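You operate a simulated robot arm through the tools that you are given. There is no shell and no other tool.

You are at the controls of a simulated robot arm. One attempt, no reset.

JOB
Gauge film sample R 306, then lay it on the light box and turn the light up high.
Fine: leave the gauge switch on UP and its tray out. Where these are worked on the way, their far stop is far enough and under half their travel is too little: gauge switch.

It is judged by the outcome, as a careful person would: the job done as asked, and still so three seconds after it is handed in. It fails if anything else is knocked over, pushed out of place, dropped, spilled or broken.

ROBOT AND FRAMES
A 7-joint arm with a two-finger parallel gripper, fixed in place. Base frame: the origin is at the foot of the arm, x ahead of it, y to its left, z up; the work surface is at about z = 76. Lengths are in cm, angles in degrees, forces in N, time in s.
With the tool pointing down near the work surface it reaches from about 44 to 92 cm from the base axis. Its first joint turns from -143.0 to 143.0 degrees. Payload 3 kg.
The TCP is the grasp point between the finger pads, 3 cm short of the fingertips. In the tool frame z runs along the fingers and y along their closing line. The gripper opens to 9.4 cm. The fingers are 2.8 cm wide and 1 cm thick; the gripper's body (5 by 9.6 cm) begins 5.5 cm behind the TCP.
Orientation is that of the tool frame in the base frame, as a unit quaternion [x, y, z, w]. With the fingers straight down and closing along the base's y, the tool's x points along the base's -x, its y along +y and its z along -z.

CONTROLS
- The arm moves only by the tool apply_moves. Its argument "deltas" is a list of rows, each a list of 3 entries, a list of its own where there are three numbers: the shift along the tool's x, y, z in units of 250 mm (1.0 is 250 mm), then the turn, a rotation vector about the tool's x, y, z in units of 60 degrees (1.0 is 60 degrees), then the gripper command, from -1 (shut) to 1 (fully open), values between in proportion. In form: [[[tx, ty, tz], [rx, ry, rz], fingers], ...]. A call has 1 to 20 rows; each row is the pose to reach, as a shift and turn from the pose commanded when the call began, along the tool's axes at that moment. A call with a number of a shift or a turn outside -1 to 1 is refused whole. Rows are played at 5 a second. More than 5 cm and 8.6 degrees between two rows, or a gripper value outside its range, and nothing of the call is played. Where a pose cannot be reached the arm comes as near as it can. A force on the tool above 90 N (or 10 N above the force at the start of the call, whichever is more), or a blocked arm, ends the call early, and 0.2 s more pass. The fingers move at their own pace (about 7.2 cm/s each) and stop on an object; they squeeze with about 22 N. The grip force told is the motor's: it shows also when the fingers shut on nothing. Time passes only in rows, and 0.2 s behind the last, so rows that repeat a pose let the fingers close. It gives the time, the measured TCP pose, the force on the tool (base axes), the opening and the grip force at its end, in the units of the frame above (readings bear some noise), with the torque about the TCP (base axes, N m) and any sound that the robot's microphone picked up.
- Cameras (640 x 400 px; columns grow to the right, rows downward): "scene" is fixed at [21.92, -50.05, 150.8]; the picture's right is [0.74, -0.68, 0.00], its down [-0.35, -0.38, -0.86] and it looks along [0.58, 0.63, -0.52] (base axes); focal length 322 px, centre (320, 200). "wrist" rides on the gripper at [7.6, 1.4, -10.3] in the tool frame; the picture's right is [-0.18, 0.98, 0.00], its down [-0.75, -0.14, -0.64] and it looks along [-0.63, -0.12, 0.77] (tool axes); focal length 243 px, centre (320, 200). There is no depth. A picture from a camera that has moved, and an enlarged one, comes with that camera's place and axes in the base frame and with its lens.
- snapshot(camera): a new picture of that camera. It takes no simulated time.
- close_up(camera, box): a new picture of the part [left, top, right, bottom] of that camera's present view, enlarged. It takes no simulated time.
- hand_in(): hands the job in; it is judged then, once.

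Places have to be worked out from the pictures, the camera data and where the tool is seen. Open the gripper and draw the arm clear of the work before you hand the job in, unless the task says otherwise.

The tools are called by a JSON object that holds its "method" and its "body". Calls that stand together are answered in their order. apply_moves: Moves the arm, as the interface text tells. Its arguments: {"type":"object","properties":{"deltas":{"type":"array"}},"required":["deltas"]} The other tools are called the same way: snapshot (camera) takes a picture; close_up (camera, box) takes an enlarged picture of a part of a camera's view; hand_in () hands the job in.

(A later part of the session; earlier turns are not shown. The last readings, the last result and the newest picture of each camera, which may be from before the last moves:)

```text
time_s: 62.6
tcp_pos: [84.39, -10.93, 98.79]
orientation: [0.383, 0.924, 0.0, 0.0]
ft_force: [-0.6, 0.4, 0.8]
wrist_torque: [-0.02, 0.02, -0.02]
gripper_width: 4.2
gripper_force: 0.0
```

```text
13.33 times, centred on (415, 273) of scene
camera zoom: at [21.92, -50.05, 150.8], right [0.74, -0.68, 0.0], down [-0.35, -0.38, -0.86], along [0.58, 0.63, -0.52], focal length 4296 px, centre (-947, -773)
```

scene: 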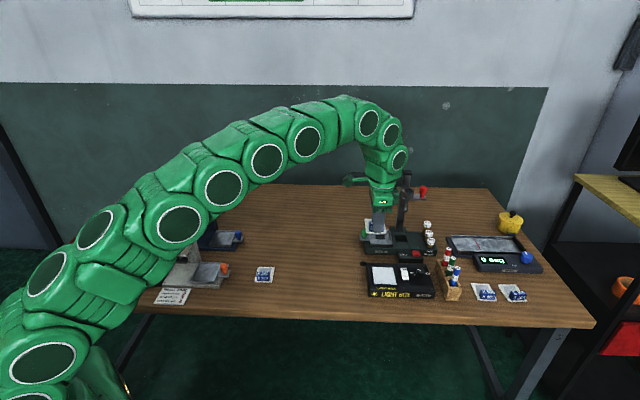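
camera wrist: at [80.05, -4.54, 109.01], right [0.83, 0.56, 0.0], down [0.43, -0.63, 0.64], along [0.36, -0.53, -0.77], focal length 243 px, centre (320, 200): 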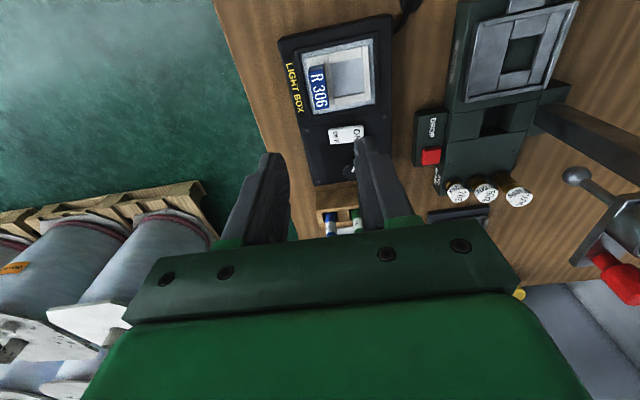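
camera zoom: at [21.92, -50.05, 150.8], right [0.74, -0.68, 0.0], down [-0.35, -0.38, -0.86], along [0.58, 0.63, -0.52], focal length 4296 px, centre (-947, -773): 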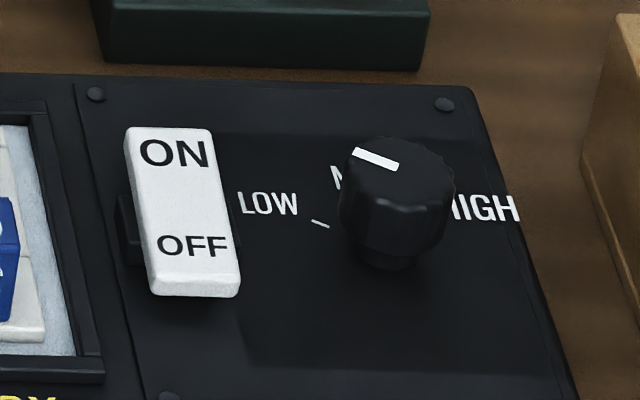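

The pointer is at LOW (about 50° left of straight away), so the knob needs a turn of about 100° clockwise, and the rocker looks to be on OFF. I first test the reach above the rocker's ON end with closed fingers, staying high.

{"method": "apply_moves", "body": {"deltas": [[[-0.06, 0.035, 0.0], [0, 0, 0], -1], [[-0.13, 0.075, 0.05], [0, 0, 0], -1], [[-0.2, 0.115, 0.15], [0, 0, 0], -1], [[-0.252, 0.144, 0.25], [0, 0, 0], -1], [[-0.252, 0.144, 0.35], [0, 0, 0], -1], [[-0.252, 0.144, 0.35], [0, 0, 0], -1]]}}

{"method": "snapshot", "body": {"camera": "wrist"}}

{"method": "close_up", "body": {"camera": "scene", "box": [350, 220, 470, 305]}}

```text
time_s: 64.0
tcp_pos: [89.43, -12.78, 92.85]
orientation: [0.382, 0.924, 0.0, -0.001]
ft_force: [-1.0, 1.7, 0.5]
wrist_torque: [-0.03, 0.01, 0.01]
gripper_width: 0.0
gripper_force: 22.1
out of reach, approached as far as the arm can: row 3, 4, 5, 6
```

```text
taken
camera wrist: at [85.06, -6.32, 103.07], right [0.83, 0.56, 0.0], down [0.43, -0.63, 0.64], along [0.36, -0.53, -0.77], focal length 243 px, centre (320, 200)
```

wrist: 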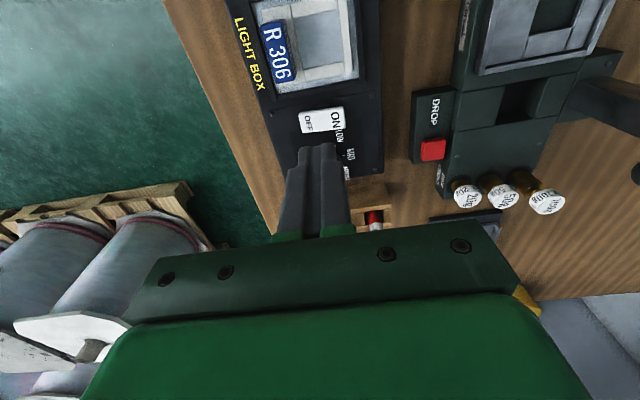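

```text
4.71 times, centred on (410, 262) of scene
camera zoom: at [21.92, -50.05, 150.8], right [0.74, -0.68, 0.0], down [-0.35, -0.38, -0.86], along [0.58, 0.63, -0.52], focal length 1516 px, centre (-104, -94)
```

zoom: 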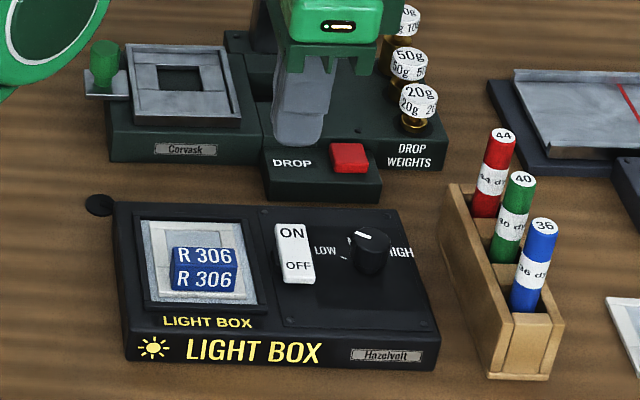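

The vertical tool can't reach that far (limit ~90 cm here), so I will tilt the tip outward for rocker and knob. First a zoom to fix the rocker and knob positions better from this closer view.

{"method": "close_up", "body": {"camera": "wrist", "box": [280, 90, 380, 170]}}

{"method": "close_up", "body": {"camera": "wrist", "box": [300, 120, 400, 200]}}

```text
5.00 times, centred on (330, 130) of wrist
camera zoom: at [85.06, -6.32, 103.07], right [0.83, 0.56, 0.0], down [0.43, -0.63, 0.64], along [0.36, -0.53, -0.77], focal length 1213 px, centre (270, 550)
```

zoom: 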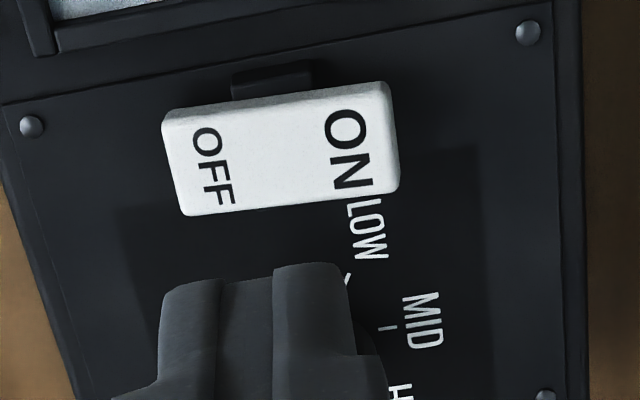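

```text
5.00 times, centred on (350, 160) of wrist
camera zoom: at [85.06, -6.32, 103.07], right [0.83, 0.56, 0.0], down [0.43, -0.63, 0.64], along [0.36, -0.53, -0.77], focal length 1213 px, centre (170, 400)
```

zoom: 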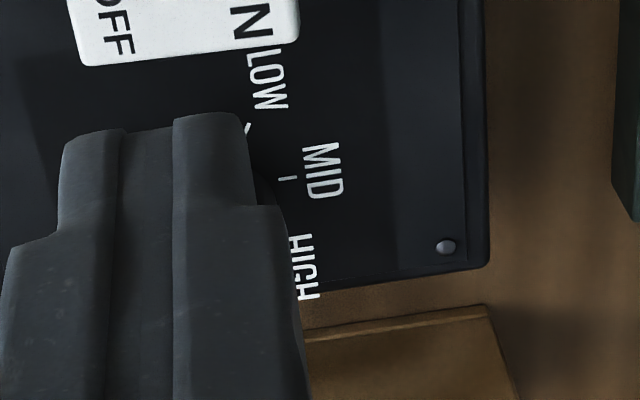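

I have the rocker's pivot at about (90.44, -13.87). Since the last pose was clipped, I first make a small retreat to re-establish a well-defined commanded pose.

{"method": "apply_moves", "body": {"deltas": [[[0.12, 0, -0.02], [0, 0, 0], -1], [[0.12, 0, -0.02], [0, 0, 0], -1]]}}

```text
time_s: 64.6
tcp_pos: [87.43, -10.82, 93.54]
orientation: [0.384, 0.923, 0.0, 0.0]
ft_force: [-0.2, -0.7, -0.7]
wrist_torque: [0.02, -0.02, 0.03]
gripper_width: 0.01
gripper_force: 21.3
```

The pose is well defined again. Now I tilt the tip 15° outward and go above the ON end of the rocker.

{"method": "apply_moves", "body": {"deltas": [[[0, 0, 0], [0, -0.1, 0], -1], [[0, 0, 0], [0, -0.2, 0], -1], [[-0.06, 0.02, 0.0], [0, -0.25, 0], -1], [[-0.12, 0.042, 0.08], [0, -0.25, 0], -1], [[-0.186, 0.0636, 0.16], [0, -0.25, 0], -1], [[-0.186, 0.0636, 0.2216], [0, -0.25, 0], -1], [[-0.186, 0.0636, 0.2216], [0, -0.25, 0], -1]]}}

{"method": "snapshot", "body": {"camera": "wrist"}}

{"method": "close_up", "body": {"camera": "scene", "box": [350, 230, 450, 305]}}

```text
time_s: 66.2
tcp_pos: [91.78, -12.95, 87.85]
orientation: [0.379, 0.916, -0.05, 0.121]
ft_force: [-0.2, -0.3, 0.6]
wrist_torque: [0.03, -0.03, 0.0]
gripper_width: 0.02
gripper_force: 21.9
```

```text
taken
camera wrist: at [85.7, -4.71, 95.72], right [0.82, 0.57, 0.05], down [0.3, -0.5, 0.82], along [0.49, -0.66, -0.58], focal length 243 px, centre (320, 200)
```

wrist: 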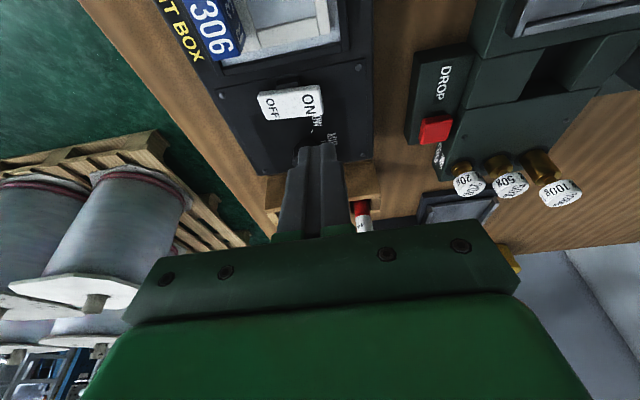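

```text
5.33 times, centred on (400, 268) of scene
camera zoom: at [21.92, -50.05, 150.8], right [0.74, -0.68, 0.0], down [-0.35, -0.38, -0.86], along [0.58, 0.63, -0.52], focal length 1718 px, centre (-107, -160)
```

zoom: 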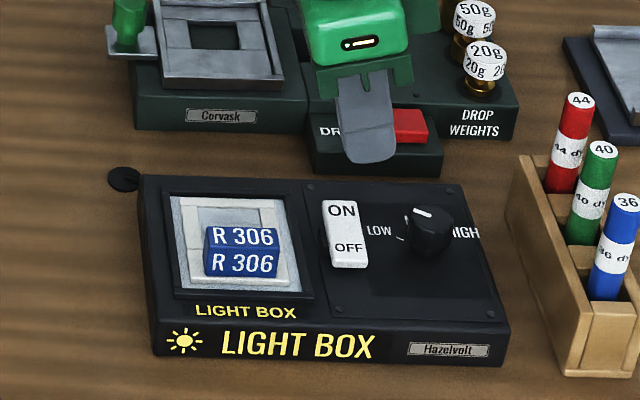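

Aligned over the ON end; I go down vertically, in small steps near contact.

{"method": "apply_moves", "body": {"deltas": [[[0.015, 0, 0.056], [0, 0, 0], -1], [[0.031, 0, 0.116], [0, 0, 0], -1], [[0.0414, 0, 0.1546], [0, 0, 0], -1], [[0.0445, 0, 0.166], [0, 0, 0], -1], [[0.047, 0, 0.1755], [0, 0, 0], -1], [[0.0492, 0, 0.1836], [0, 0, 0], -1]]}}

{"method": "close_up", "body": {"camera": "scene", "box": [350, 230, 450, 305]}}

```text
time_s: 67.7
tcp_pos: [91.87, -12.89, 83.71]
orientation: [0.38, 0.915, -0.049, 0.124]
ft_force: [-16.4, 5.8, 24.4]
wrist_torque: [0.11, 0.77, -0.13]
gripper_width: 0.02
gripper_force: 22.0
stopped in row 6: the force on the tool passed its limit at 93 N (the readings are from after the stop); the commanded pose is now the measured one
```

```text
5.33 times, centred on (400, 268) of scene
camera zoom: at [21.92, -50.05, 150.8], right [0.74, -0.68, 0.0], down [-0.35, -0.38, -0.86], along [0.58, 0.63, -0.52], focal length 1718 px, centre (-107, -160)
```

zoom: 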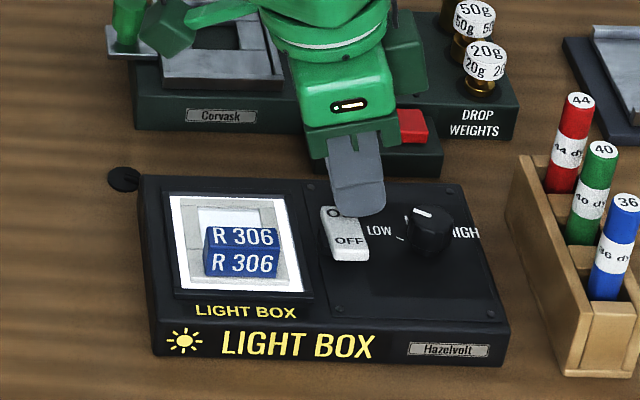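

The light is on now, the box hasn't shifted. I lift off straight up.

{"method": "apply_moves", "body": {"deltas": [[[-0.01, 0, -0.04], [0, 0, 0], -1], [[-0.035, 0, -0.13], [0, 0, 0], -1], [[-0.0622, 0, -0.2318], [0, 0, 0], -1], [[-0.0622, 0, -0.2318], [0, 0, 0], -1]]}}

{"method": "snapshot", "body": {"camera": "wrist"}}

{"method": "close_up", "body": {"camera": "scene", "box": [360, 250, 440, 305]}}

```text
time_s: 68.7
tcp_pos: [91.81, -12.84, 89.49]
orientation: [0.379, 0.916, -0.049, 0.122]
ft_force: [-0.4, 0.7, 0.1]
wrist_torque: [0.03, 0.01, -0.01]
gripper_width: 0.0
gripper_force: 21.7
```

```text
taken
camera wrist: at [85.66, -4.74, 97.37], right [0.82, 0.57, 0.05], down [0.29, -0.5, 0.82], along [0.49, -0.65, -0.57], focal length 243 px, centre (320, 200)
```

wrist: 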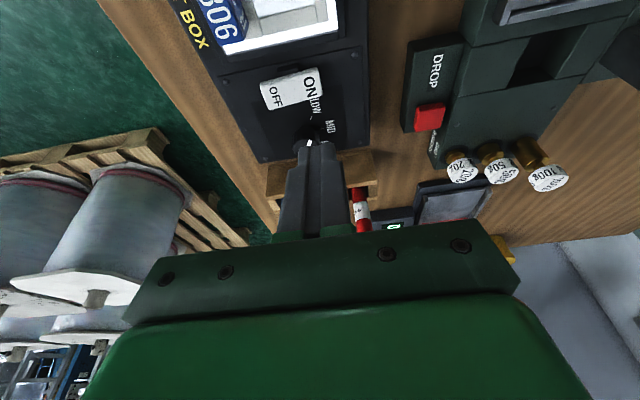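

```text
7.27 times, centred on (400, 278) of scene
camera zoom: at [21.92, -50.05, 150.8], right [0.74, -0.68, 0.0], down [-0.35, -0.38, -0.86], along [0.58, 0.63, -0.52], focal length 2343 px, centre (-262, -364)
```

zoom: 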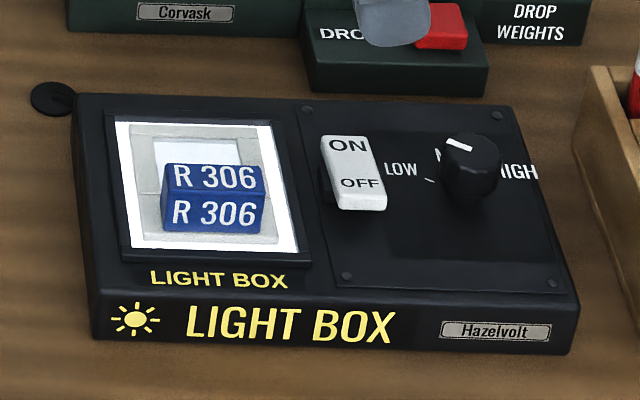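

Light is on with the pointer still at LOW. For the knob at about (94.0, -17.5) I turn the hand (keeping its 15° outward lean) 55° counter-clockwise about the vertical and open the fingers, staying at z 89.

{"method": "apply_moves", "body": {"deltas": [[[0, 0, 0], [-0.0339, 0, -0.1265], -0.6], [[0, 0, 0], [-0.0679, 0, -0.2531], -0.2], [[0, 0, 0], [-0.1018, 0, -0.3796], 0.0], [[0, 0, 0], [-0.1357, 0, -0.5062], 0.0], [[0, 0, 0], [-0.1697, 0, -0.6327], 0.0], [[0, 0, 0], [-0.2036, 0, -0.7593], 0.0], [[0, 0, 0], [-0.2375, 0, -0.8858], 0.0], [[0, 0, 0], [-0.2375, 0, -0.8858], 0.0]]}}

{"method": "snapshot", "body": {"camera": "wrist"}}

{"method": "close_up", "body": {"camera": "scene", "box": [350, 220, 470, 305]}}

```text
time_s: 70.5
tcp_pos: [91.81, -12.88, 89.56]
orientation: [-0.087, 0.987, 0.01, 0.133]
ft_force: [0.1, -0.4, 0.1]
wrist_torque: [0.02, 0.01, -0.01]
gripper_width: 4.69
gripper_force: 0.0
```

```text
taken
camera wrist: at [81.64, -13.18, 97.38], right [0.0, 1.0, 0.05], down [0.57, -0.04, 0.82], along [0.82, 0.03, -0.57], focal length 243 px, centre (320, 200)
```

wrist: 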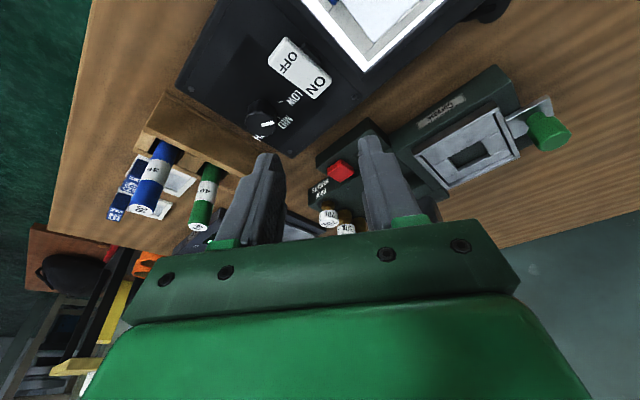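

```text
4.71 times, centred on (410, 262) of scene
camera zoom: at [21.92, -50.05, 150.8], right [0.74, -0.68, 0.0], down [-0.35, -0.38, -0.86], along [0.58, 0.63, -0.52], focal length 1516 px, centre (-104, -94)
```

zoom: 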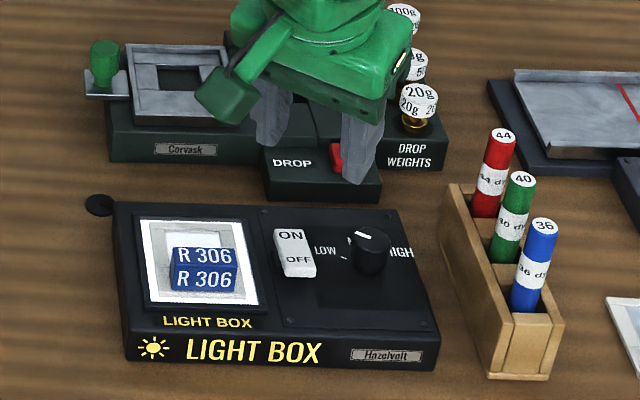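

The knob is now visible in the wrist view; zooming in to fix its place and pointer.

{"method": "close_up", "body": {"camera": "wrist", "box": [220, 70, 340, 160]}}

```text
4.44 times, centred on (280, 115) of wrist
camera zoom: at [81.64, -13.18, 97.38], right [0.0, 1.0, 0.05], down [0.57, -0.04, 0.82], along [0.82, 0.03, -0.57], focal length 1078 px, centre (498, 578)
```

zoom: 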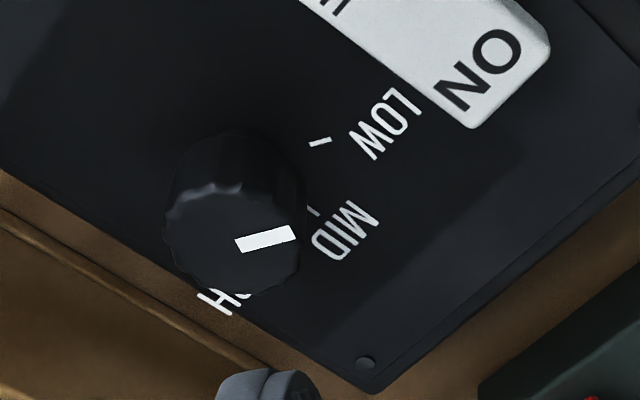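

Knob centre now comes out at about (94.2, -17.35), top z ≈ 80.9; the pointer is at LOW and HIGH is about 120° clockwise. I turn a further 10.7° and move over the knob, still above it.

{"method": "apply_moves", "body": {"deltas": [[[-0.003, -0.05, 0.0], [-0.012, 0, -0.043], 0.0], [[-0.006, -0.1, 0.03], [-0.0235, 0, -0.086], 0.0], [[-0.009, -0.15, 0.07], [-0.035, 0, -0.129], 0.0], [[-0.012, -0.196, 0.11], [-0.047, 0, -0.1718], 0.0], [[-0.012, -0.196, 0.11], [-0.047, 0, -0.1718], 0.0]]}}

{"method": "snapshot", "body": {"camera": "wrist"}}

{"method": "close_up", "body": {"camera": "wrist", "box": [240, 90, 400, 210]}}

{"method": "close_up", "body": {"camera": "scene", "box": [370, 225, 470, 300]}}

```text
time_s: 71.7
tcp_pos: [93.69, -17.52, 86.99]
orientation: [-0.179, 0.975, 0.023, 0.131]
ft_force: [-0.2, -0.5, 0.8]
wrist_torque: [0.01, 0.03, -0.02]
gripper_width: 4.72
gripper_force: 0.0
```

```text
taken
camera wrist: at [83.74, -19.71, 94.84], right [-0.18, 0.98, 0.05], down [0.57, 0.07, 0.82], along [0.8, 0.18, -0.57], focal length 243 px, centre (320, 200)
```

wrist: 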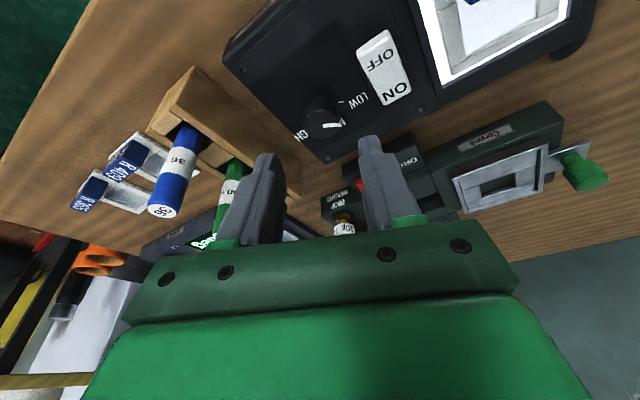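

```text
3.33 times, centred on (320, 150) of wrist
camera zoom: at [83.74, -19.71, 94.84], right [-0.18, 0.98, 0.05], down [0.57, 0.07, 0.82], along [0.8, 0.18, -0.57], focal length 809 px, centre (320, 367)
```

zoom: 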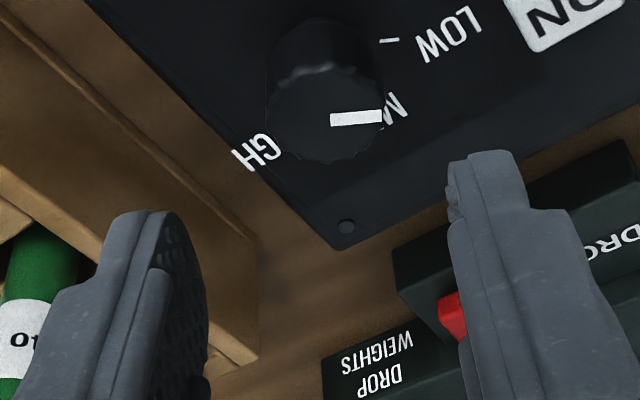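

```text
5.33 times, centred on (420, 262) of scene
camera zoom: at [21.92, -50.05, 150.8], right [0.74, -0.68, 0.0], down [-0.35, -0.38, -0.86], along [0.58, 0.63, -0.52], focal length 1718 px, centre (-213, -133)
```

zoom: 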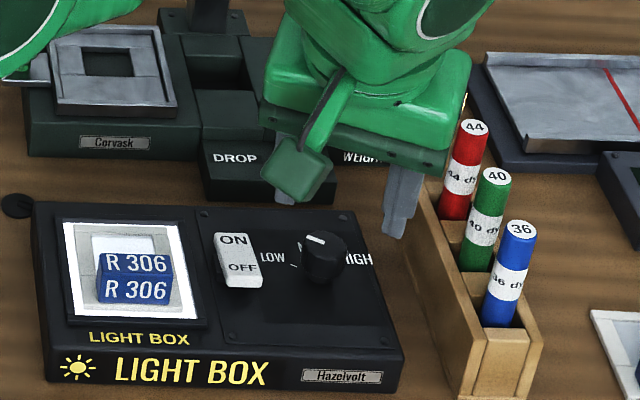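

The knob sits between the fingers, about 0.15 cm off centre toward the left finger. I correct that and descend to z 82.3 around it, without closing yet.

{"method": "apply_moves", "body": {"deltas": [[[0.01, 0.0066, 0.04], [0, 0, 0], 0.0], [[0.022, 0.0066, 0.09], [0, 0, 0], 0.0], [[0.035, 0.0066, 0.14], [0, 0, 0], 0.0], [[0.0459, 0.0066, 0.182], [0, 0, 0], 0.0], [[0.0459, 0.0066, 0.182], [0, 0, 0], 0.0]]}}

{"method": "close_up", "body": {"camera": "wrist", "box": [220, 60, 420, 210]}}

{"method": "close_up", "body": {"camera": "scene", "box": [370, 225, 470, 300]}}

```text
time_s: 72.9
tcp_pos: [93.64, -17.37, 82.31]
orientation: [-0.179, 0.975, 0.023, 0.132]
ft_force: [-7.3, -1.0, 8.9]
wrist_torque: [0.18, 0.39, 0.24]
gripper_width: 4.79
gripper_force: 0.1
```

```text
2.67 times, centred on (320, 135) of wrist
camera zoom: at [83.73, -19.56, 90.11], right [-0.18, 0.98, 0.05], down [0.57, 0.07, 0.82], along [0.8, 0.18, -0.57], focal length 647 px, centre (320, 373)
```

zoom: 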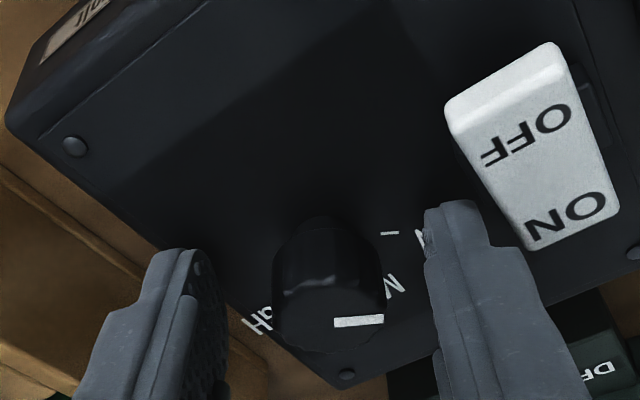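

```text
5.33 times, centred on (420, 262) of scene
camera zoom: at [21.92, -50.05, 150.8], right [0.74, -0.68, 0.0], down [-0.35, -0.38, -0.86], along [0.58, 0.63, -0.52], focal length 1718 px, centre (-213, -133)
```

zoom: 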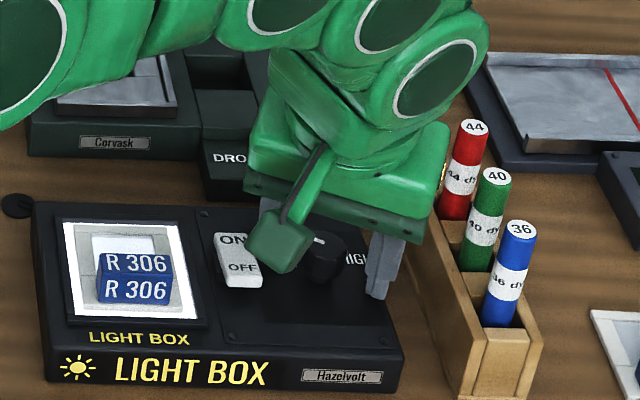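

Torque and force show the left finger's inner corner is just touching the box at about (91.9, -14.4, 79.0), near the rocker. I raise 0.25 cm and narrow the opening so it comes away from the rocker.

{"method": "apply_moves", "body": {"deltas": [[[-0.0026, 0, -0.0097], [0, 0, 0], 0.0], [[-0.0026, 0, -0.0097], [0, 0, 0], -0.2], [[-0.0026, 0, -0.0097], [0, 0, 0], -0.3], [[-0.0026, 0, -0.0097], [0, 0, 0], -0.3]]}}

{"method": "close_up", "body": {"camera": "wrist", "box": [220, 60, 420, 210]}}

```text
time_s: 73.9
tcp_pos: [93.72, -17.33, 82.53]
orientation: [-0.178, 0.975, 0.023, 0.131]
ft_force: [0.4, 0.4, 0.6]
wrist_torque: [-0.01, 0.01, 0.02]
gripper_width: 3.3
gripper_force: 0.0
```

```text
2.67 times, centred on (320, 135) of wrist
camera zoom: at [83.79, -19.5, 90.35], right [-0.18, 0.98, 0.05], down [0.57, 0.07, 0.82], along [0.8, 0.18, -0.57], focal length 647 px, centre (320, 373)
```

zoom: 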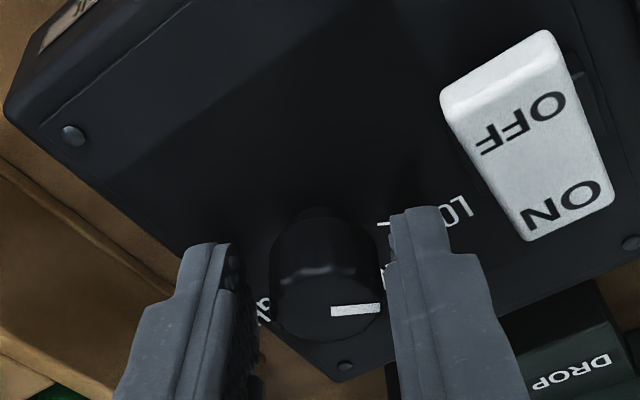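

Free of contact now, and the knob is centred between the pads. I close on it.

{"method": "apply_moves", "body": {"deltas": [[[0, 0.002, 0], [0, 0, 0], -0.5], [[0, 0.002, 0], [0, 0, 0], -1], [[0, 0.002, 0], [0, 0, 0], -1], [[0, 0.002, 0], [0, 0, 0], -1]]}}

{"method": "close_up", "body": {"camera": "wrist", "box": [220, 60, 420, 210]}}

{"method": "close_up", "body": {"camera": "scene", "box": [360, 235, 450, 305]}}

```text
time_s: 74.9
tcp_pos: [93.64, -17.11, 82.47]
orientation: [-0.179, 0.975, 0.024, 0.131]
ft_force: [-5.5, 12.9, 0.6]
wrist_torque: [0.3, 0.0, 0.02]
gripper_width: 2.35
gripper_force: 45.6
```

```text
2.67 times, centred on (320, 135) of wrist
camera zoom: at [83.77, -19.36, 90.35], right [-0.18, 0.98, 0.05], down [0.57, 0.07, 0.82], along [0.8, 0.18, -0.57], focal length 647 px, centre (320, 373)
```

zoom: 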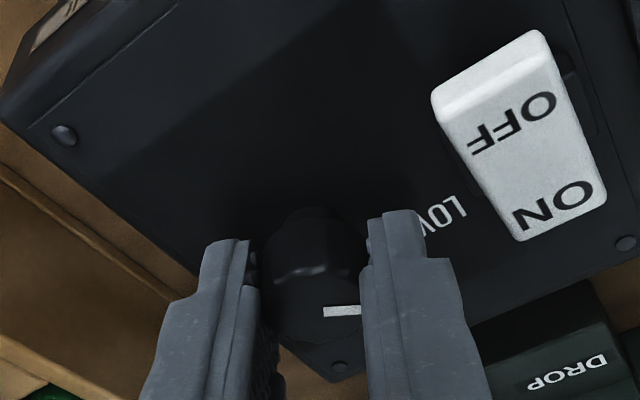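

```text
5.71 times, centred on (405, 270) of scene
camera zoom: at [21.92, -50.05, 150.8], right [0.74, -0.68, 0.0], down [-0.35, -0.38, -0.86], along [0.58, 0.63, -0.52], focal length 1841 px, centre (-166, -200)
```

zoom: 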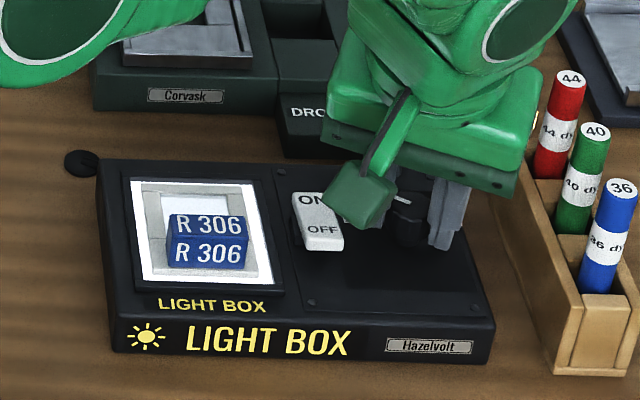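

Knob gripped (2.35 cm) with a 14 N side load. I relieve it and start turning clockwise about the knob's axis, 20° first.

{"method": "apply_moves", "body": {"deltas": [[[0, 0.0024, 0], [0, 0, 0], -1], [[-0.0002, 0.0053, 0], [0.0308, 0, 0.1126], -1], [[-0.0007, 0.0082, 0.0002], [0.0615, 0, 0.2252], -1], [[-0.0014, 0.0106, 0.0004], [0.0879, 0, 0.3218], -1], [[-0.0014, 0.0106, 0.0004], [0.0879, 0, 0.3218], -1]]}}

{"method": "close_up", "body": {"camera": "wrist", "box": [220, 60, 420, 210]}}

```text
time_s: 76.1
tcp_pos: [93.77, -17.27, 82.51]
orientation: [-0.005, 0.991, 0.0, 0.134]
ft_force: [18.2, -8.2, -13.0]
wrist_torque: [-0.13, -0.69, 0.01]
gripper_width: 2.34
gripper_force: 45.0
```

```text
2.67 times, centred on (320, 135) of wrist
camera zoom: at [83.58, -15.75, 90.34], right [0.17, 0.98, 0.05], down [0.56, -0.13, 0.82], along [0.81, -0.11, -0.57], focal length 647 px, centre (320, 373)
```

zoom: 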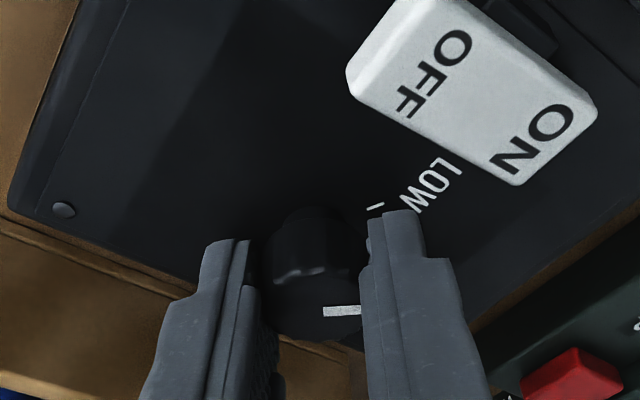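

The knob turns with the fingers. I continue another 20° with small corrections for the residual load.

{"method": "apply_moves", "body": {"deltas": [[[-0.002, -0.0012, 0.0018], [0, 0, 0], -1], [[-0.0022, 0.0017, 0.0018], [0.031, 0, 0.1125], -1], [[-0.0027, 0.0046, 0.002], [0.062, 0, 0.2249], -1], [[-0.0034, 0.007, 0.0022], [0.0885, 0, 0.3213], -1], [[-0.0034, 0.007, 0.0022], [0.0885, 0, 0.3213], -1]]}}

{"method": "close_up", "body": {"camera": "wrist", "box": [220, 60, 420, 210]}}

```text
time_s: 77.3
tcp_pos: [93.71, -17.0, 82.56]
orientation: [0.167, 0.977, -0.023, 0.132]
ft_force: [-4.8, -24.4, 6.1]
wrist_torque: [-0.56, 0.0, -0.07]
gripper_width: 2.37
gripper_force: 45.1
```

```text
2.67 times, centred on (320, 135) of wrist
camera zoom: at [84.67, -12.31, 90.34], right [0.5, 0.87, 0.05], down [0.48, -0.32, 0.82], along [0.73, -0.38, -0.57], focal length 647 px, centre (320, 373)
```

zoom: 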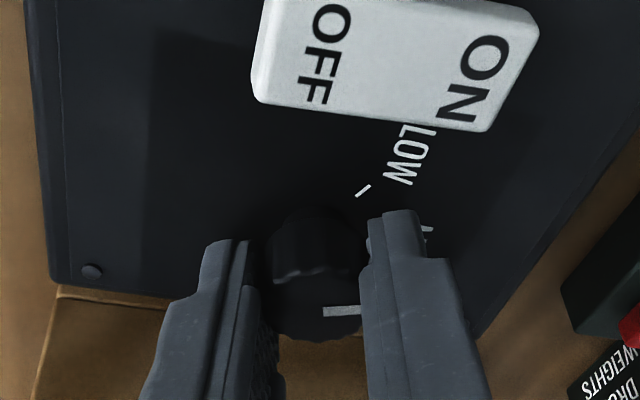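

40° done, 25 N side load. I correct that and turn another 26°.

{"method": "apply_moves", "body": {"deltas": [[[0, -0.0036, 0], [0, 0, 0], -1], [[-0.0001, -0.0016, 0], [0.0288, 0, 0.1044], -1], [[-0.0004, 0.0004, 0.0001], [0.0575, 0, 0.2089], -1], [[-0.001, 0.0024, 0.0003], [0.0863, 0, 0.3133], -1], [[-0.0018, 0.0043, 0.0005], [0.1151, 0, 0.4177], -1], [[-0.0018, 0.0043, 0.0005], [0.1151, 0, 0.4177], -1]]}}

{"method": "close_up", "body": {"camera": "wrist", "box": [220, 60, 420, 210]}}

{"method": "close_up", "body": {"camera": "scene", "box": [360, 235, 450, 305]}}

```text
time_s: 78.7
tcp_pos: [93.74, -17.05, 82.58]
orientation: [0.382, 0.914, -0.053, 0.123]
ft_force: [-26.5, -38.2, 12.0]
wrist_torque: [-0.4, 1.09, -0.04]
gripper_width: 2.35
gripper_force: 45.0
```

```text
2.67 times, centred on (320, 135) of wrist
camera zoom: at [87.69, -8.77, 90.32], right [0.83, 0.56, 0.05], down [0.29, -0.49, 0.82], along [0.48, -0.66, -0.57], focal length 647 px, centre (320, 373)
```

zoom: 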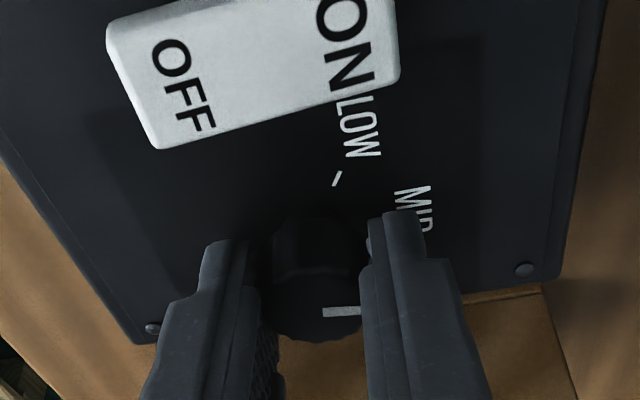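

```text
5.71 times, centred on (405, 270) of scene
camera zoom: at [21.92, -50.05, 150.8], right [0.74, -0.68, 0.0], down [-0.35, -0.38, -0.86], along [0.58, 0.63, -0.52], focal length 1841 px, centre (-166, -200)
```

zoom: 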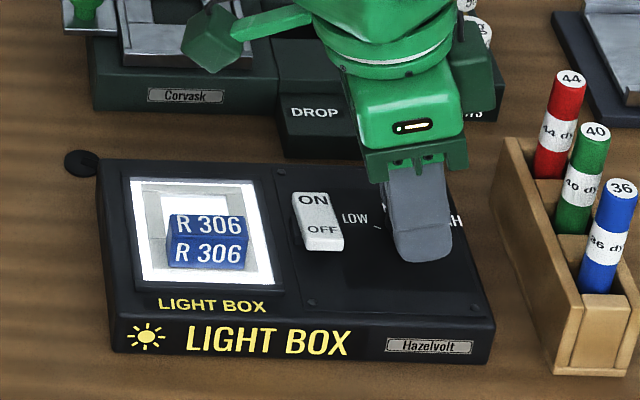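

66° turned: the pointer now points at MID and the box has not moved. I relieve the side load, open, and rise 4 cm to take a new grip.

{"method": "apply_moves", "body": {"deltas": [[[0, -0.006, 0], [0, 0, 0], -1], [[0, -0.006, 0], [0, 0, 0], -0.5], [[0, -0.006, 0], [0, 0, 0], -0.3], [[0, -0.006, 0], [0, 0, 0], -0.3], [[-0.0104, -0.006, -0.0386], [0, 0, 0], -0.3], [[-0.026, -0.006, -0.0965], [0, 0, 0], -0.3], [[-0.0416, -0.006, -0.1544], [0, 0, 0], -0.3], [[-0.0416, -0.006, -0.1544], [0, 0, 0], -0.3]]}}

{"method": "close_up", "body": {"camera": "wrist", "box": [220, 60, 420, 210]}}

{"method": "close_up", "body": {"camera": "scene", "box": [360, 235, 450, 305]}}

```text
time_s: 80.5
tcp_pos: [93.72, -16.86, 86.47]
orientation: [0.382, 0.914, -0.053, 0.124]
ft_force: [-0.4, 0.3, 0.1]
wrist_torque: [-0.02, 0.01, 0.02]
gripper_width: 3.3
gripper_force: 0.0
```

```text
2.67 times, centred on (320, 135) of wrist
camera zoom: at [87.59, -8.7, 94.3], right [0.82, 0.57, 0.05], down [0.29, -0.49, 0.82], along [0.49, -0.66, -0.57], focal length 647 px, centre (320, 373)
```

zoom: 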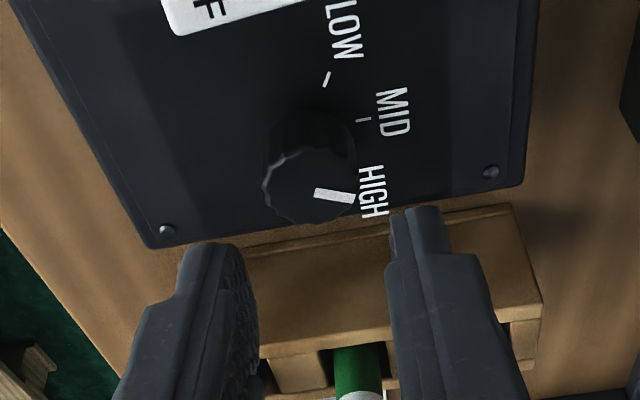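

```text
5.71 times, centred on (405, 270) of scene
camera zoom: at [21.92, -50.05, 150.8], right [0.74, -0.68, 0.0], down [-0.35, -0.38, -0.86], along [0.58, 0.63, -0.52], focal length 1841 px, centre (-166, -200)
```

zoom: 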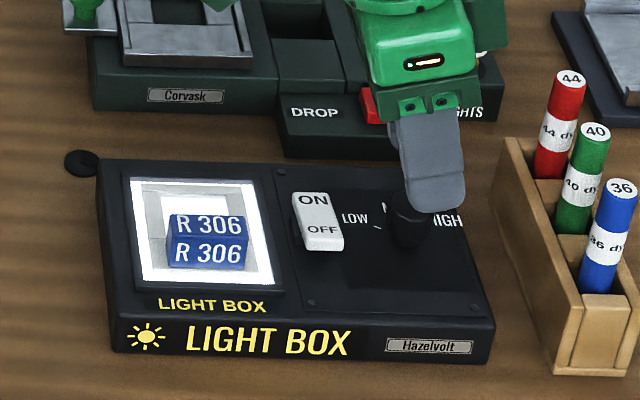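

The pointer is now ~25° past MID, so about 30–35° remain to HIGH. I turn the hand back counter-clockwise 38.6° and re-centre over the knob.

{"method": "apply_moves", "body": {"deltas": [[[-0.0023, -0.0028, 0.0006], [-0.0343, 0, -0.1238], -0.3], [[-0.0046, -0.0056, 0.0013], [-0.0687, 0, -0.2476], -0.3], [[-0.0069, -0.0085, 0.0019], [-0.103, 0, -0.3714], -0.3], [[-0.0092, -0.0113, 0.0026], [-0.1374, -0.001, -0.4952], -0.3], [[-0.0115, -0.0141, 0.0032], [-0.1717, -0.0013, -0.619], -0.3], [[-0.0115, -0.0141, 0.0032], [-0.1717, -0.0013, -0.619], -0.3]]}}

{"method": "close_up", "body": {"camera": "wrist", "box": [220, 60, 420, 210]}}

```text
time_s: 81.9
tcp_pos: [93.72, -17.39, 86.47]
orientation: [0.058, 0.989, -0.008, 0.133]
ft_force: [1.1, -0.1, -0.6]
wrist_torque: [0.01, 0.02, -0.02]
gripper_width: 3.29
gripper_force: 0.1
```

```text
2.67 times, centred on (320, 135) of wrist
camera zoom: at [83.8, -14.69, 94.32], right [0.29, 0.96, 0.05], down [0.54, -0.2, 0.82], along [0.79, -0.21, -0.57], focal length 647 px, centre (320, 373)
```

zoom: 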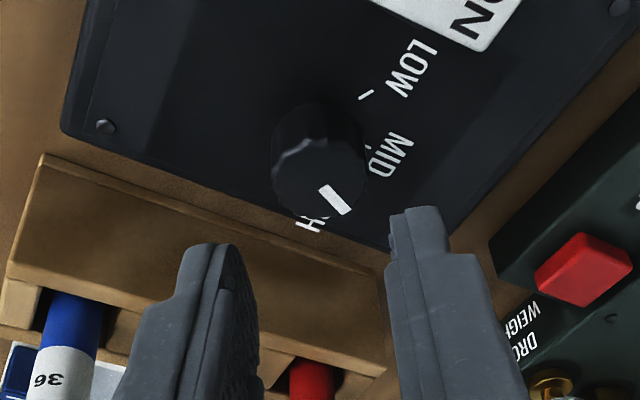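

The knob is centred (0.08 cm off). I descend and close on it again.

{"method": "apply_moves", "body": {"deltas": [[[0.012, 0.0025, 0.044], [0, 0, 0], -0.3], [[0.028, 0.0025, 0.102], [0, 0, 0], -0.3], [[0.0419, 0.0025, 0.1529], [0, 0, 0], -0.3], [[0.0419, 0.0025, 0.1529], [0, 0, 0], -0.3], [[0.0419, 0.0025, 0.1529], [0, 0, 0], -0.6], [[0.0419, 0.0025, 0.1529], [0, 0, 0], -1], [[0.0419, 0.0025, 0.1529], [0, 0, 0], -1], [[0.0419, 0.0025, 0.1529], [0, 0, 0], -1]]}}

{"method": "close_up", "body": {"camera": "wrist", "box": [220, 60, 420, 210]}}

```text
time_s: 83.7
tcp_pos: [93.8, -17.13, 82.54]
orientation: [0.059, 0.989, -0.008, 0.135]
ft_force: [5.1, 20.1, 5.4]
wrist_torque: [0.5, -0.05, 0.01]
gripper_width: 2.35
gripper_force: 45.1
```

```text
2.67 times, centred on (320, 135) of wrist
camera zoom: at [83.88, -14.49, 90.39], right [0.29, 0.96, 0.05], down [0.53, -0.2, 0.82], along [0.79, -0.21, -0.57], focal length 647 px, centre (320, 373)
```

zoom: 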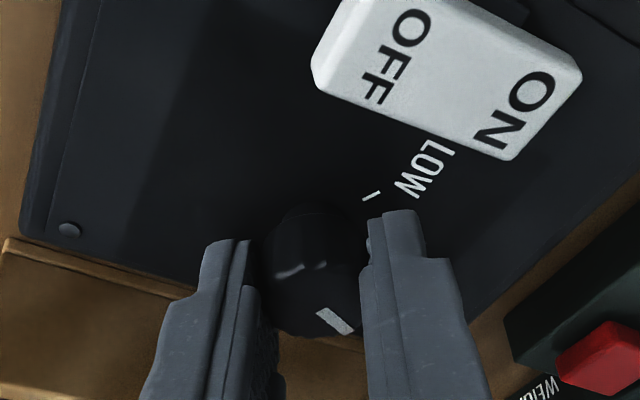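

Gripped again. I relieve the side load and turn clockwise 20°.

{"method": "apply_moves", "body": {"deltas": [[[0, 0.0028, 0], [0, 0, 0], -1], [[-0.0001, 0.0043, 0], [0.0308, 0, 0.1124], -1], [[-0.0003, 0.0057, 0.0001], [0.0616, 0, 0.2247], -1], [[-0.0007, 0.0069, 0.0002], [0.088, 0, 0.321], -1], [[-0.0007, 0.0069, 0.0002], [0.088, 0, 0.321], -1]]}}

```text
time_s: 84.9
tcp_pos: [93.7, -17.05, 82.51]
orientation: [0.23, 0.964, -0.032, 0.131]
ft_force: [18.4, 10.3, 5.9]
wrist_torque: [0.16, -0.71, 0.01]
gripper_width: 2.36
gripper_force: 45.4
```

No end stop yet (torque about the axis ~0). I relieve the load and turn 16° more.

{"method": "apply_moves", "body": {"deltas": [[[-0.0014, 0.0024, 0.0004], [0, 0, 0], -1], [[-0.0015, 0.0046, 0.0004], [0.0352, 0, 0.1284], -1], [[-0.0018, 0.0068, 0.0005], [0.0704, 0, 0.2568], -1], [[-0.0018, 0.0068, 0.0005], [0.0704, 0, 0.2568], -1]]}}

{"method": "close_up", "body": {"camera": "wrist", "box": [220, 60, 420, 210]}}

{"method": "close_up", "body": {"camera": "scene", "box": [360, 235, 450, 305]}}

```text
time_s: 85.9
tcp_pos: [93.88, -17.17, 82.59]
orientation: [0.362, 0.923, -0.049, 0.126]
ft_force: [-22.2, 4.1, 22.2]
wrist_torque: [0.0, 0.59, 0.22]
gripper_width: 2.32
gripper_force: 45.0
```

```text
2.67 times, centred on (320, 135) of wrist
camera zoom: at [87.34, -9.14, 90.38], right [0.8, 0.6, 0.05], down [0.31, -0.48, 0.82], along [0.52, -0.64, -0.57], focal length 647 px, centre (320, 373)
```

zoom: 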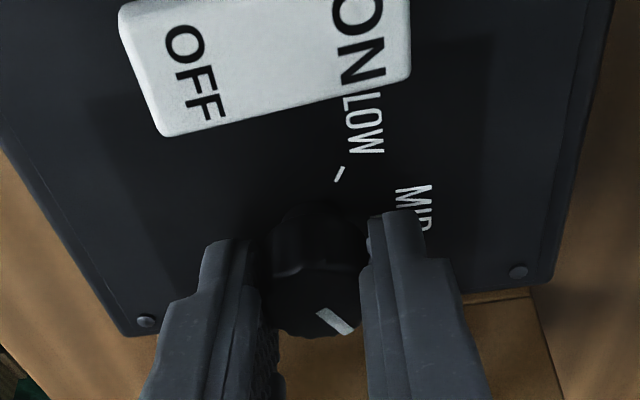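

```text
5.71 times, centred on (405, 270) of scene
camera zoom: at [21.92, -50.05, 150.8], right [0.74, -0.68, 0.0], down [-0.35, -0.38, -0.86], along [0.58, 0.63, -0.52], focal length 1841 px, centre (-166, -200)
```

zoom: 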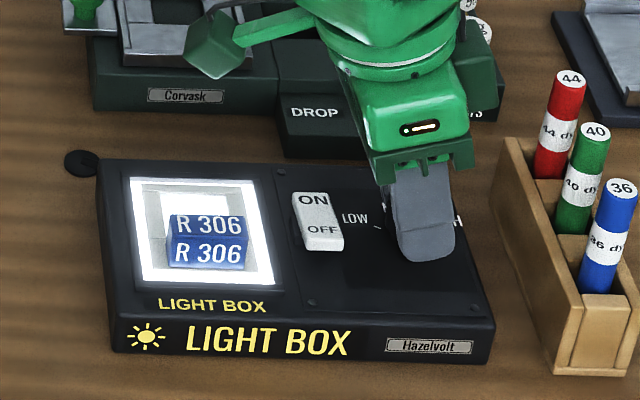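

The light is visibly brighter and a resisting torque of 0.22 Nm appears, so the HIGH end is about reached. I give it 6° more to be sure it sits at the stop.

{"method": "apply_moves", "body": {"deltas": [[[0.0014, -0.0016, -0.0024], [0, 0, 0], -1], [[0.0014, -0.0012, -0.0024], [0.0132, 0, 0.0482], -1], [[0.0014, -0.0006, -0.0024], [0.0264, 0, 0.0963], -1], [[0.0014, -0.0006, -0.0024], [0.0264, 0, 0.0963], -1]]}}

{"method": "close_up", "body": {"camera": "wrist", "box": [220, 60, 420, 210]}}

```text
time_s: 86.9
tcp_pos: [93.75, -17.0, 82.61]
orientation: [0.409, 0.902, -0.056, 0.123]
ft_force: [3.7, -14.7, 8.6]
wrist_torque: [-0.35, -0.13, 0.32]
gripper_width: 2.36
gripper_force: 44.6
```

```text
2.67 times, centred on (320, 135) of wrist
camera zoom: at [88.18, -8.51, 90.38], right [0.86, 0.51, 0.05], down [0.26, -0.51, 0.82], along [0.45, -0.69, -0.57], focal length 647 px, centre (320, 373)
```

zoom: 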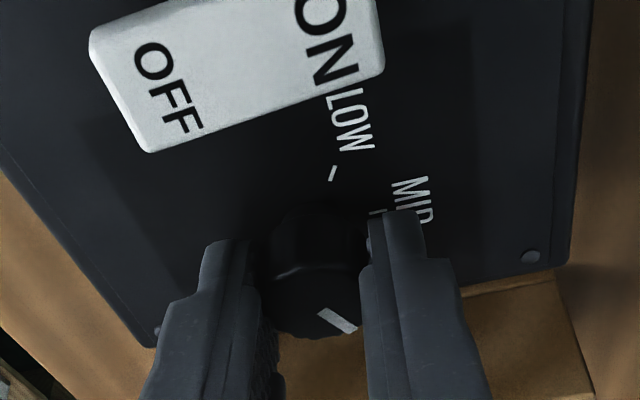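

The torque rises to 0.32 Nm with the pads starting to slip, so the knob is at its end stop. I open and rise.

{"method": "apply_moves", "body": {"deltas": [[[0, -0.001, 0], [0, 0, 0], -0.6], [[0, -0.001, 0], [0, 0, 0], -0.3], [[0, -0.001, 0], [0, 0, 0], -0.3], [[-0.0104, -0.001, -0.0386], [0, 0, 0], -0.3], [[-0.026, -0.001, -0.0965], [0, 0, 0], -0.3], [[-0.052, -0.001, -0.193], [0, 0, 0], -0.3], [[-0.052, -0.001, -0.193], [0, 0, 0], -0.3]]}}

{"method": "close_up", "body": {"camera": "wrist", "box": [220, 50, 420, 200]}}

{"method": "close_up", "body": {"camera": "scene", "box": [360, 235, 450, 305]}}

```text
time_s: 88.5
tcp_pos: [93.74, -16.9, 87.45]
orientation: [0.409, 0.903, -0.055, 0.122]
ft_force: [-0.2, 0.2, 0.1]
wrist_torque: [-0.01, -0.03, -0.01]
gripper_width: 3.29
gripper_force: 0.1
```

```text
2.67 times, centred on (320, 125) of wrist
camera zoom: at [88.13, -8.36, 95.37], right [0.86, 0.52, 0.05], down [0.26, -0.51, 0.82], along [0.45, -0.69, -0.57], focal length 647 px, centre (320, 400)
```

zoom: 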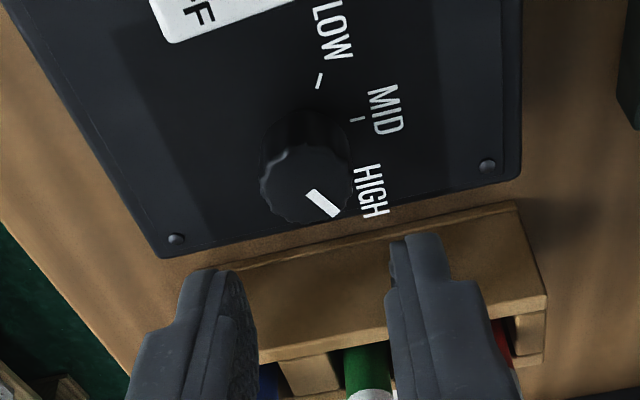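

```text
5.71 times, centred on (405, 270) of scene
camera zoom: at [21.92, -50.05, 150.8], right [0.74, -0.68, 0.0], down [-0.35, -0.38, -0.86], along [0.58, 0.63, -0.52], focal length 1841 px, centre (-166, -200)
```

zoom: 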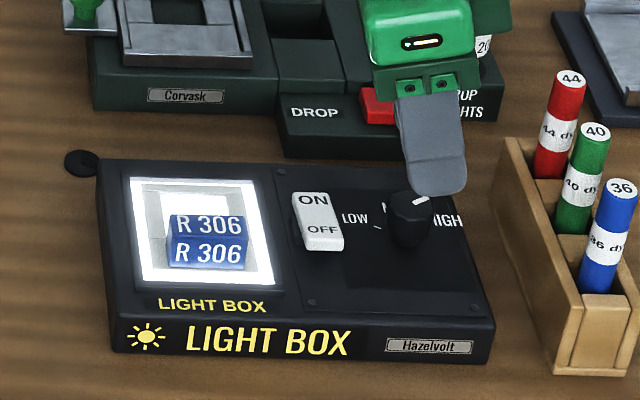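

The pointer is at HIGH (57° past MID), the light is bright, sample and box are in place. I draw the arm up and back, opening the gripper and straightening the tool.

{"method": "apply_moves", "body": {"deltas": [[[-0.0212, 0, -0.0772], [0, 0, 0], -0.3], [[-0.0424, 0, -0.1545], [0, 0, 0], -0.3], [[0.0375, -0.0746, -0.2179], [0, 0, 0], 0.0], [[0.1421, -0.1742, -0.3091], [0, 0.06, 0], 0.3], [[0.2416, -0.2737, -0.4196], [0, 0.13, 0], 0.6], [[0.341, -0.3732, -0.53], [0, 0.2, 0], 1], [[0.4457, -0.4727, -0.6212], [0, 0.255, 0], 1], [[0.4457, -0.4727, -0.6212], [0, 0.255, 0], 1]]}}

{"method": "snapshot", "body": {"camera": "scene"}}

{"method": "close_up", "body": {"camera": "scene", "box": [360, 245, 450, 305]}}

{"method": "close_up", "body": {"camera": "scene", "box": [160, 195, 260, 295]}}

{"method": "snapshot", "body": {"camera": "wrist"}}

```text
time_s: 90.3
tcp_pos: [74.91, -13.53, 99.48]
orientation: [0.412, 0.911, -0.001, 0.001]
ft_force: [0.0, -0.2, -0.3]
wrist_torque: [0.03, 0.0, -0.04]
gripper_width: 9.38
gripper_force: 0.0
```

```text
taken
```

scene: 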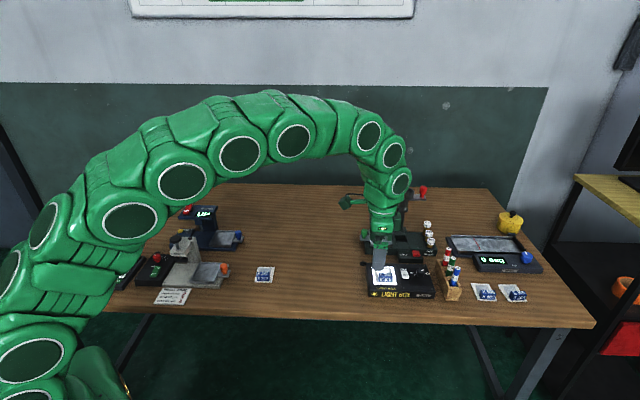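

```text
6.67 times, centred on (405, 275) of scene
camera zoom: at [21.92, -50.05, 150.8], right [0.74, -0.68, 0.0], down [-0.35, -0.38, -0.86], along [0.58, 0.63, -0.52], focal length 2148 px, centre (-247, -300)
```

zoom: 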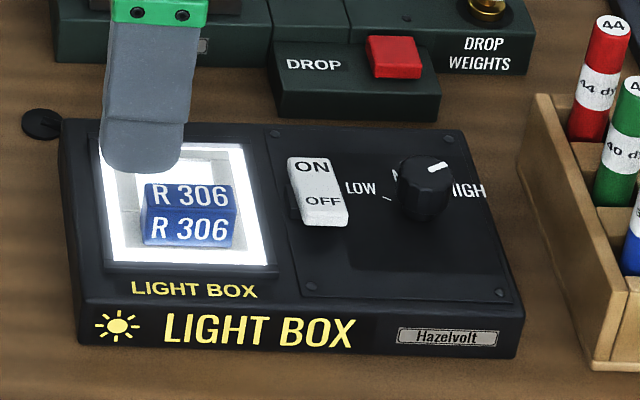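

```text
4.00 times, centred on (210, 245) of scene
camera zoom: at [21.92, -50.05, 150.8], right [0.74, -0.68, 0.0], down [-0.35, -0.38, -0.86], along [0.58, 0.63, -0.52], focal length 1289 px, centre (760, 20)
```

zoom: 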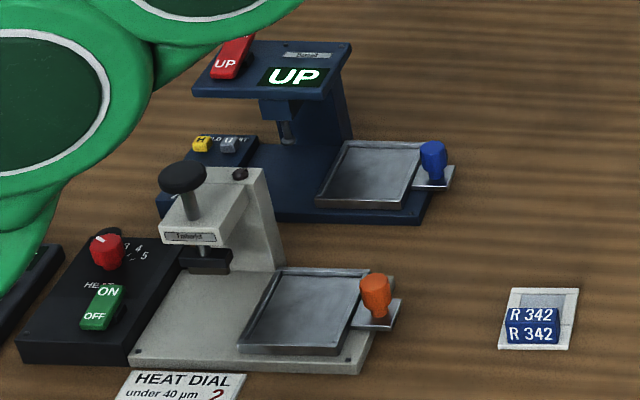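

```text
taken
camera wrist: at [70.93, -6.76, 109.66], right [0.86, 0.51, 0.0], down [0.39, -0.66, 0.64], along [0.33, -0.55, -0.77], focal length 243 px, centre (320, 200)
```

wrist: 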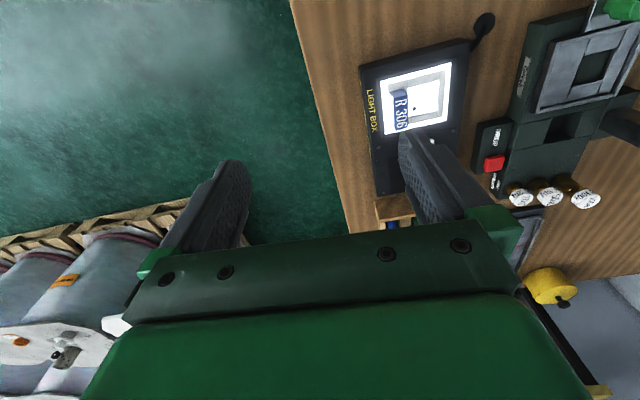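

Everything is as wanted: knob at HIGH, switch ON, R 306 on the lit panel, gauge at UP with its tray out, R 342 untouched. I move the arm further clear before handing in.

{"method": "apply_moves", "body": {"deltas": [[[0.1, -0.007, -0.1], [0, 0, 0], 1], [[0.25, -0.016, -0.18], [0, 0, 0], 1], [[0.4, -0.026, -0.26], [0, 0, 0], 1], [[0.55, -0.036, -0.34], [0, 0, 0], 1], [[0.7, -0.045, -0.42], [0, 0, 0], 1], [[0.847, -0.055, -0.48], [0, 0, 0], 1], [[0.847, -0.055, -0.48], [0, 0, 0], 1]]}}

{"method": "snapshot", "body": {"camera": "scene"}}

{"method": "close_up", "body": {"camera": "scene", "box": [360, 245, 450, 305]}}

```text
time_s: 91.9
tcp_pos: [60.07, 1.58, 111.49]
orientation: [0.412, 0.911, -0.001, 0.002]
ft_force: [-0.2, -0.3, 0.3]
wrist_torque: [-0.02, -0.02, 0.0]
gripper_width: 9.4
gripper_force: 0.0
```

```text
taken
```

scene: 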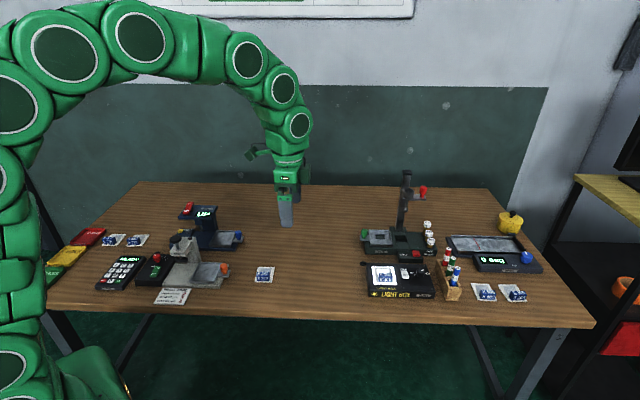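

```text
6.67 times, centred on (405, 275) of scene
camera zoom: at [21.92, -50.05, 150.8], right [0.74, -0.68, 0.0], down [-0.35, -0.38, -0.86], along [0.58, 0.63, -0.52], focal length 2148 px, centre (-247, -300)
```

zoom: 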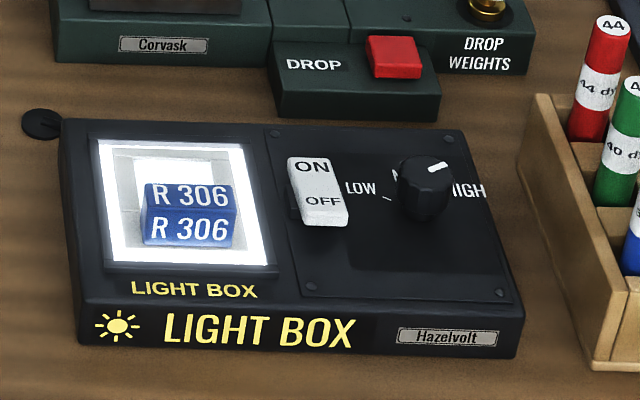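

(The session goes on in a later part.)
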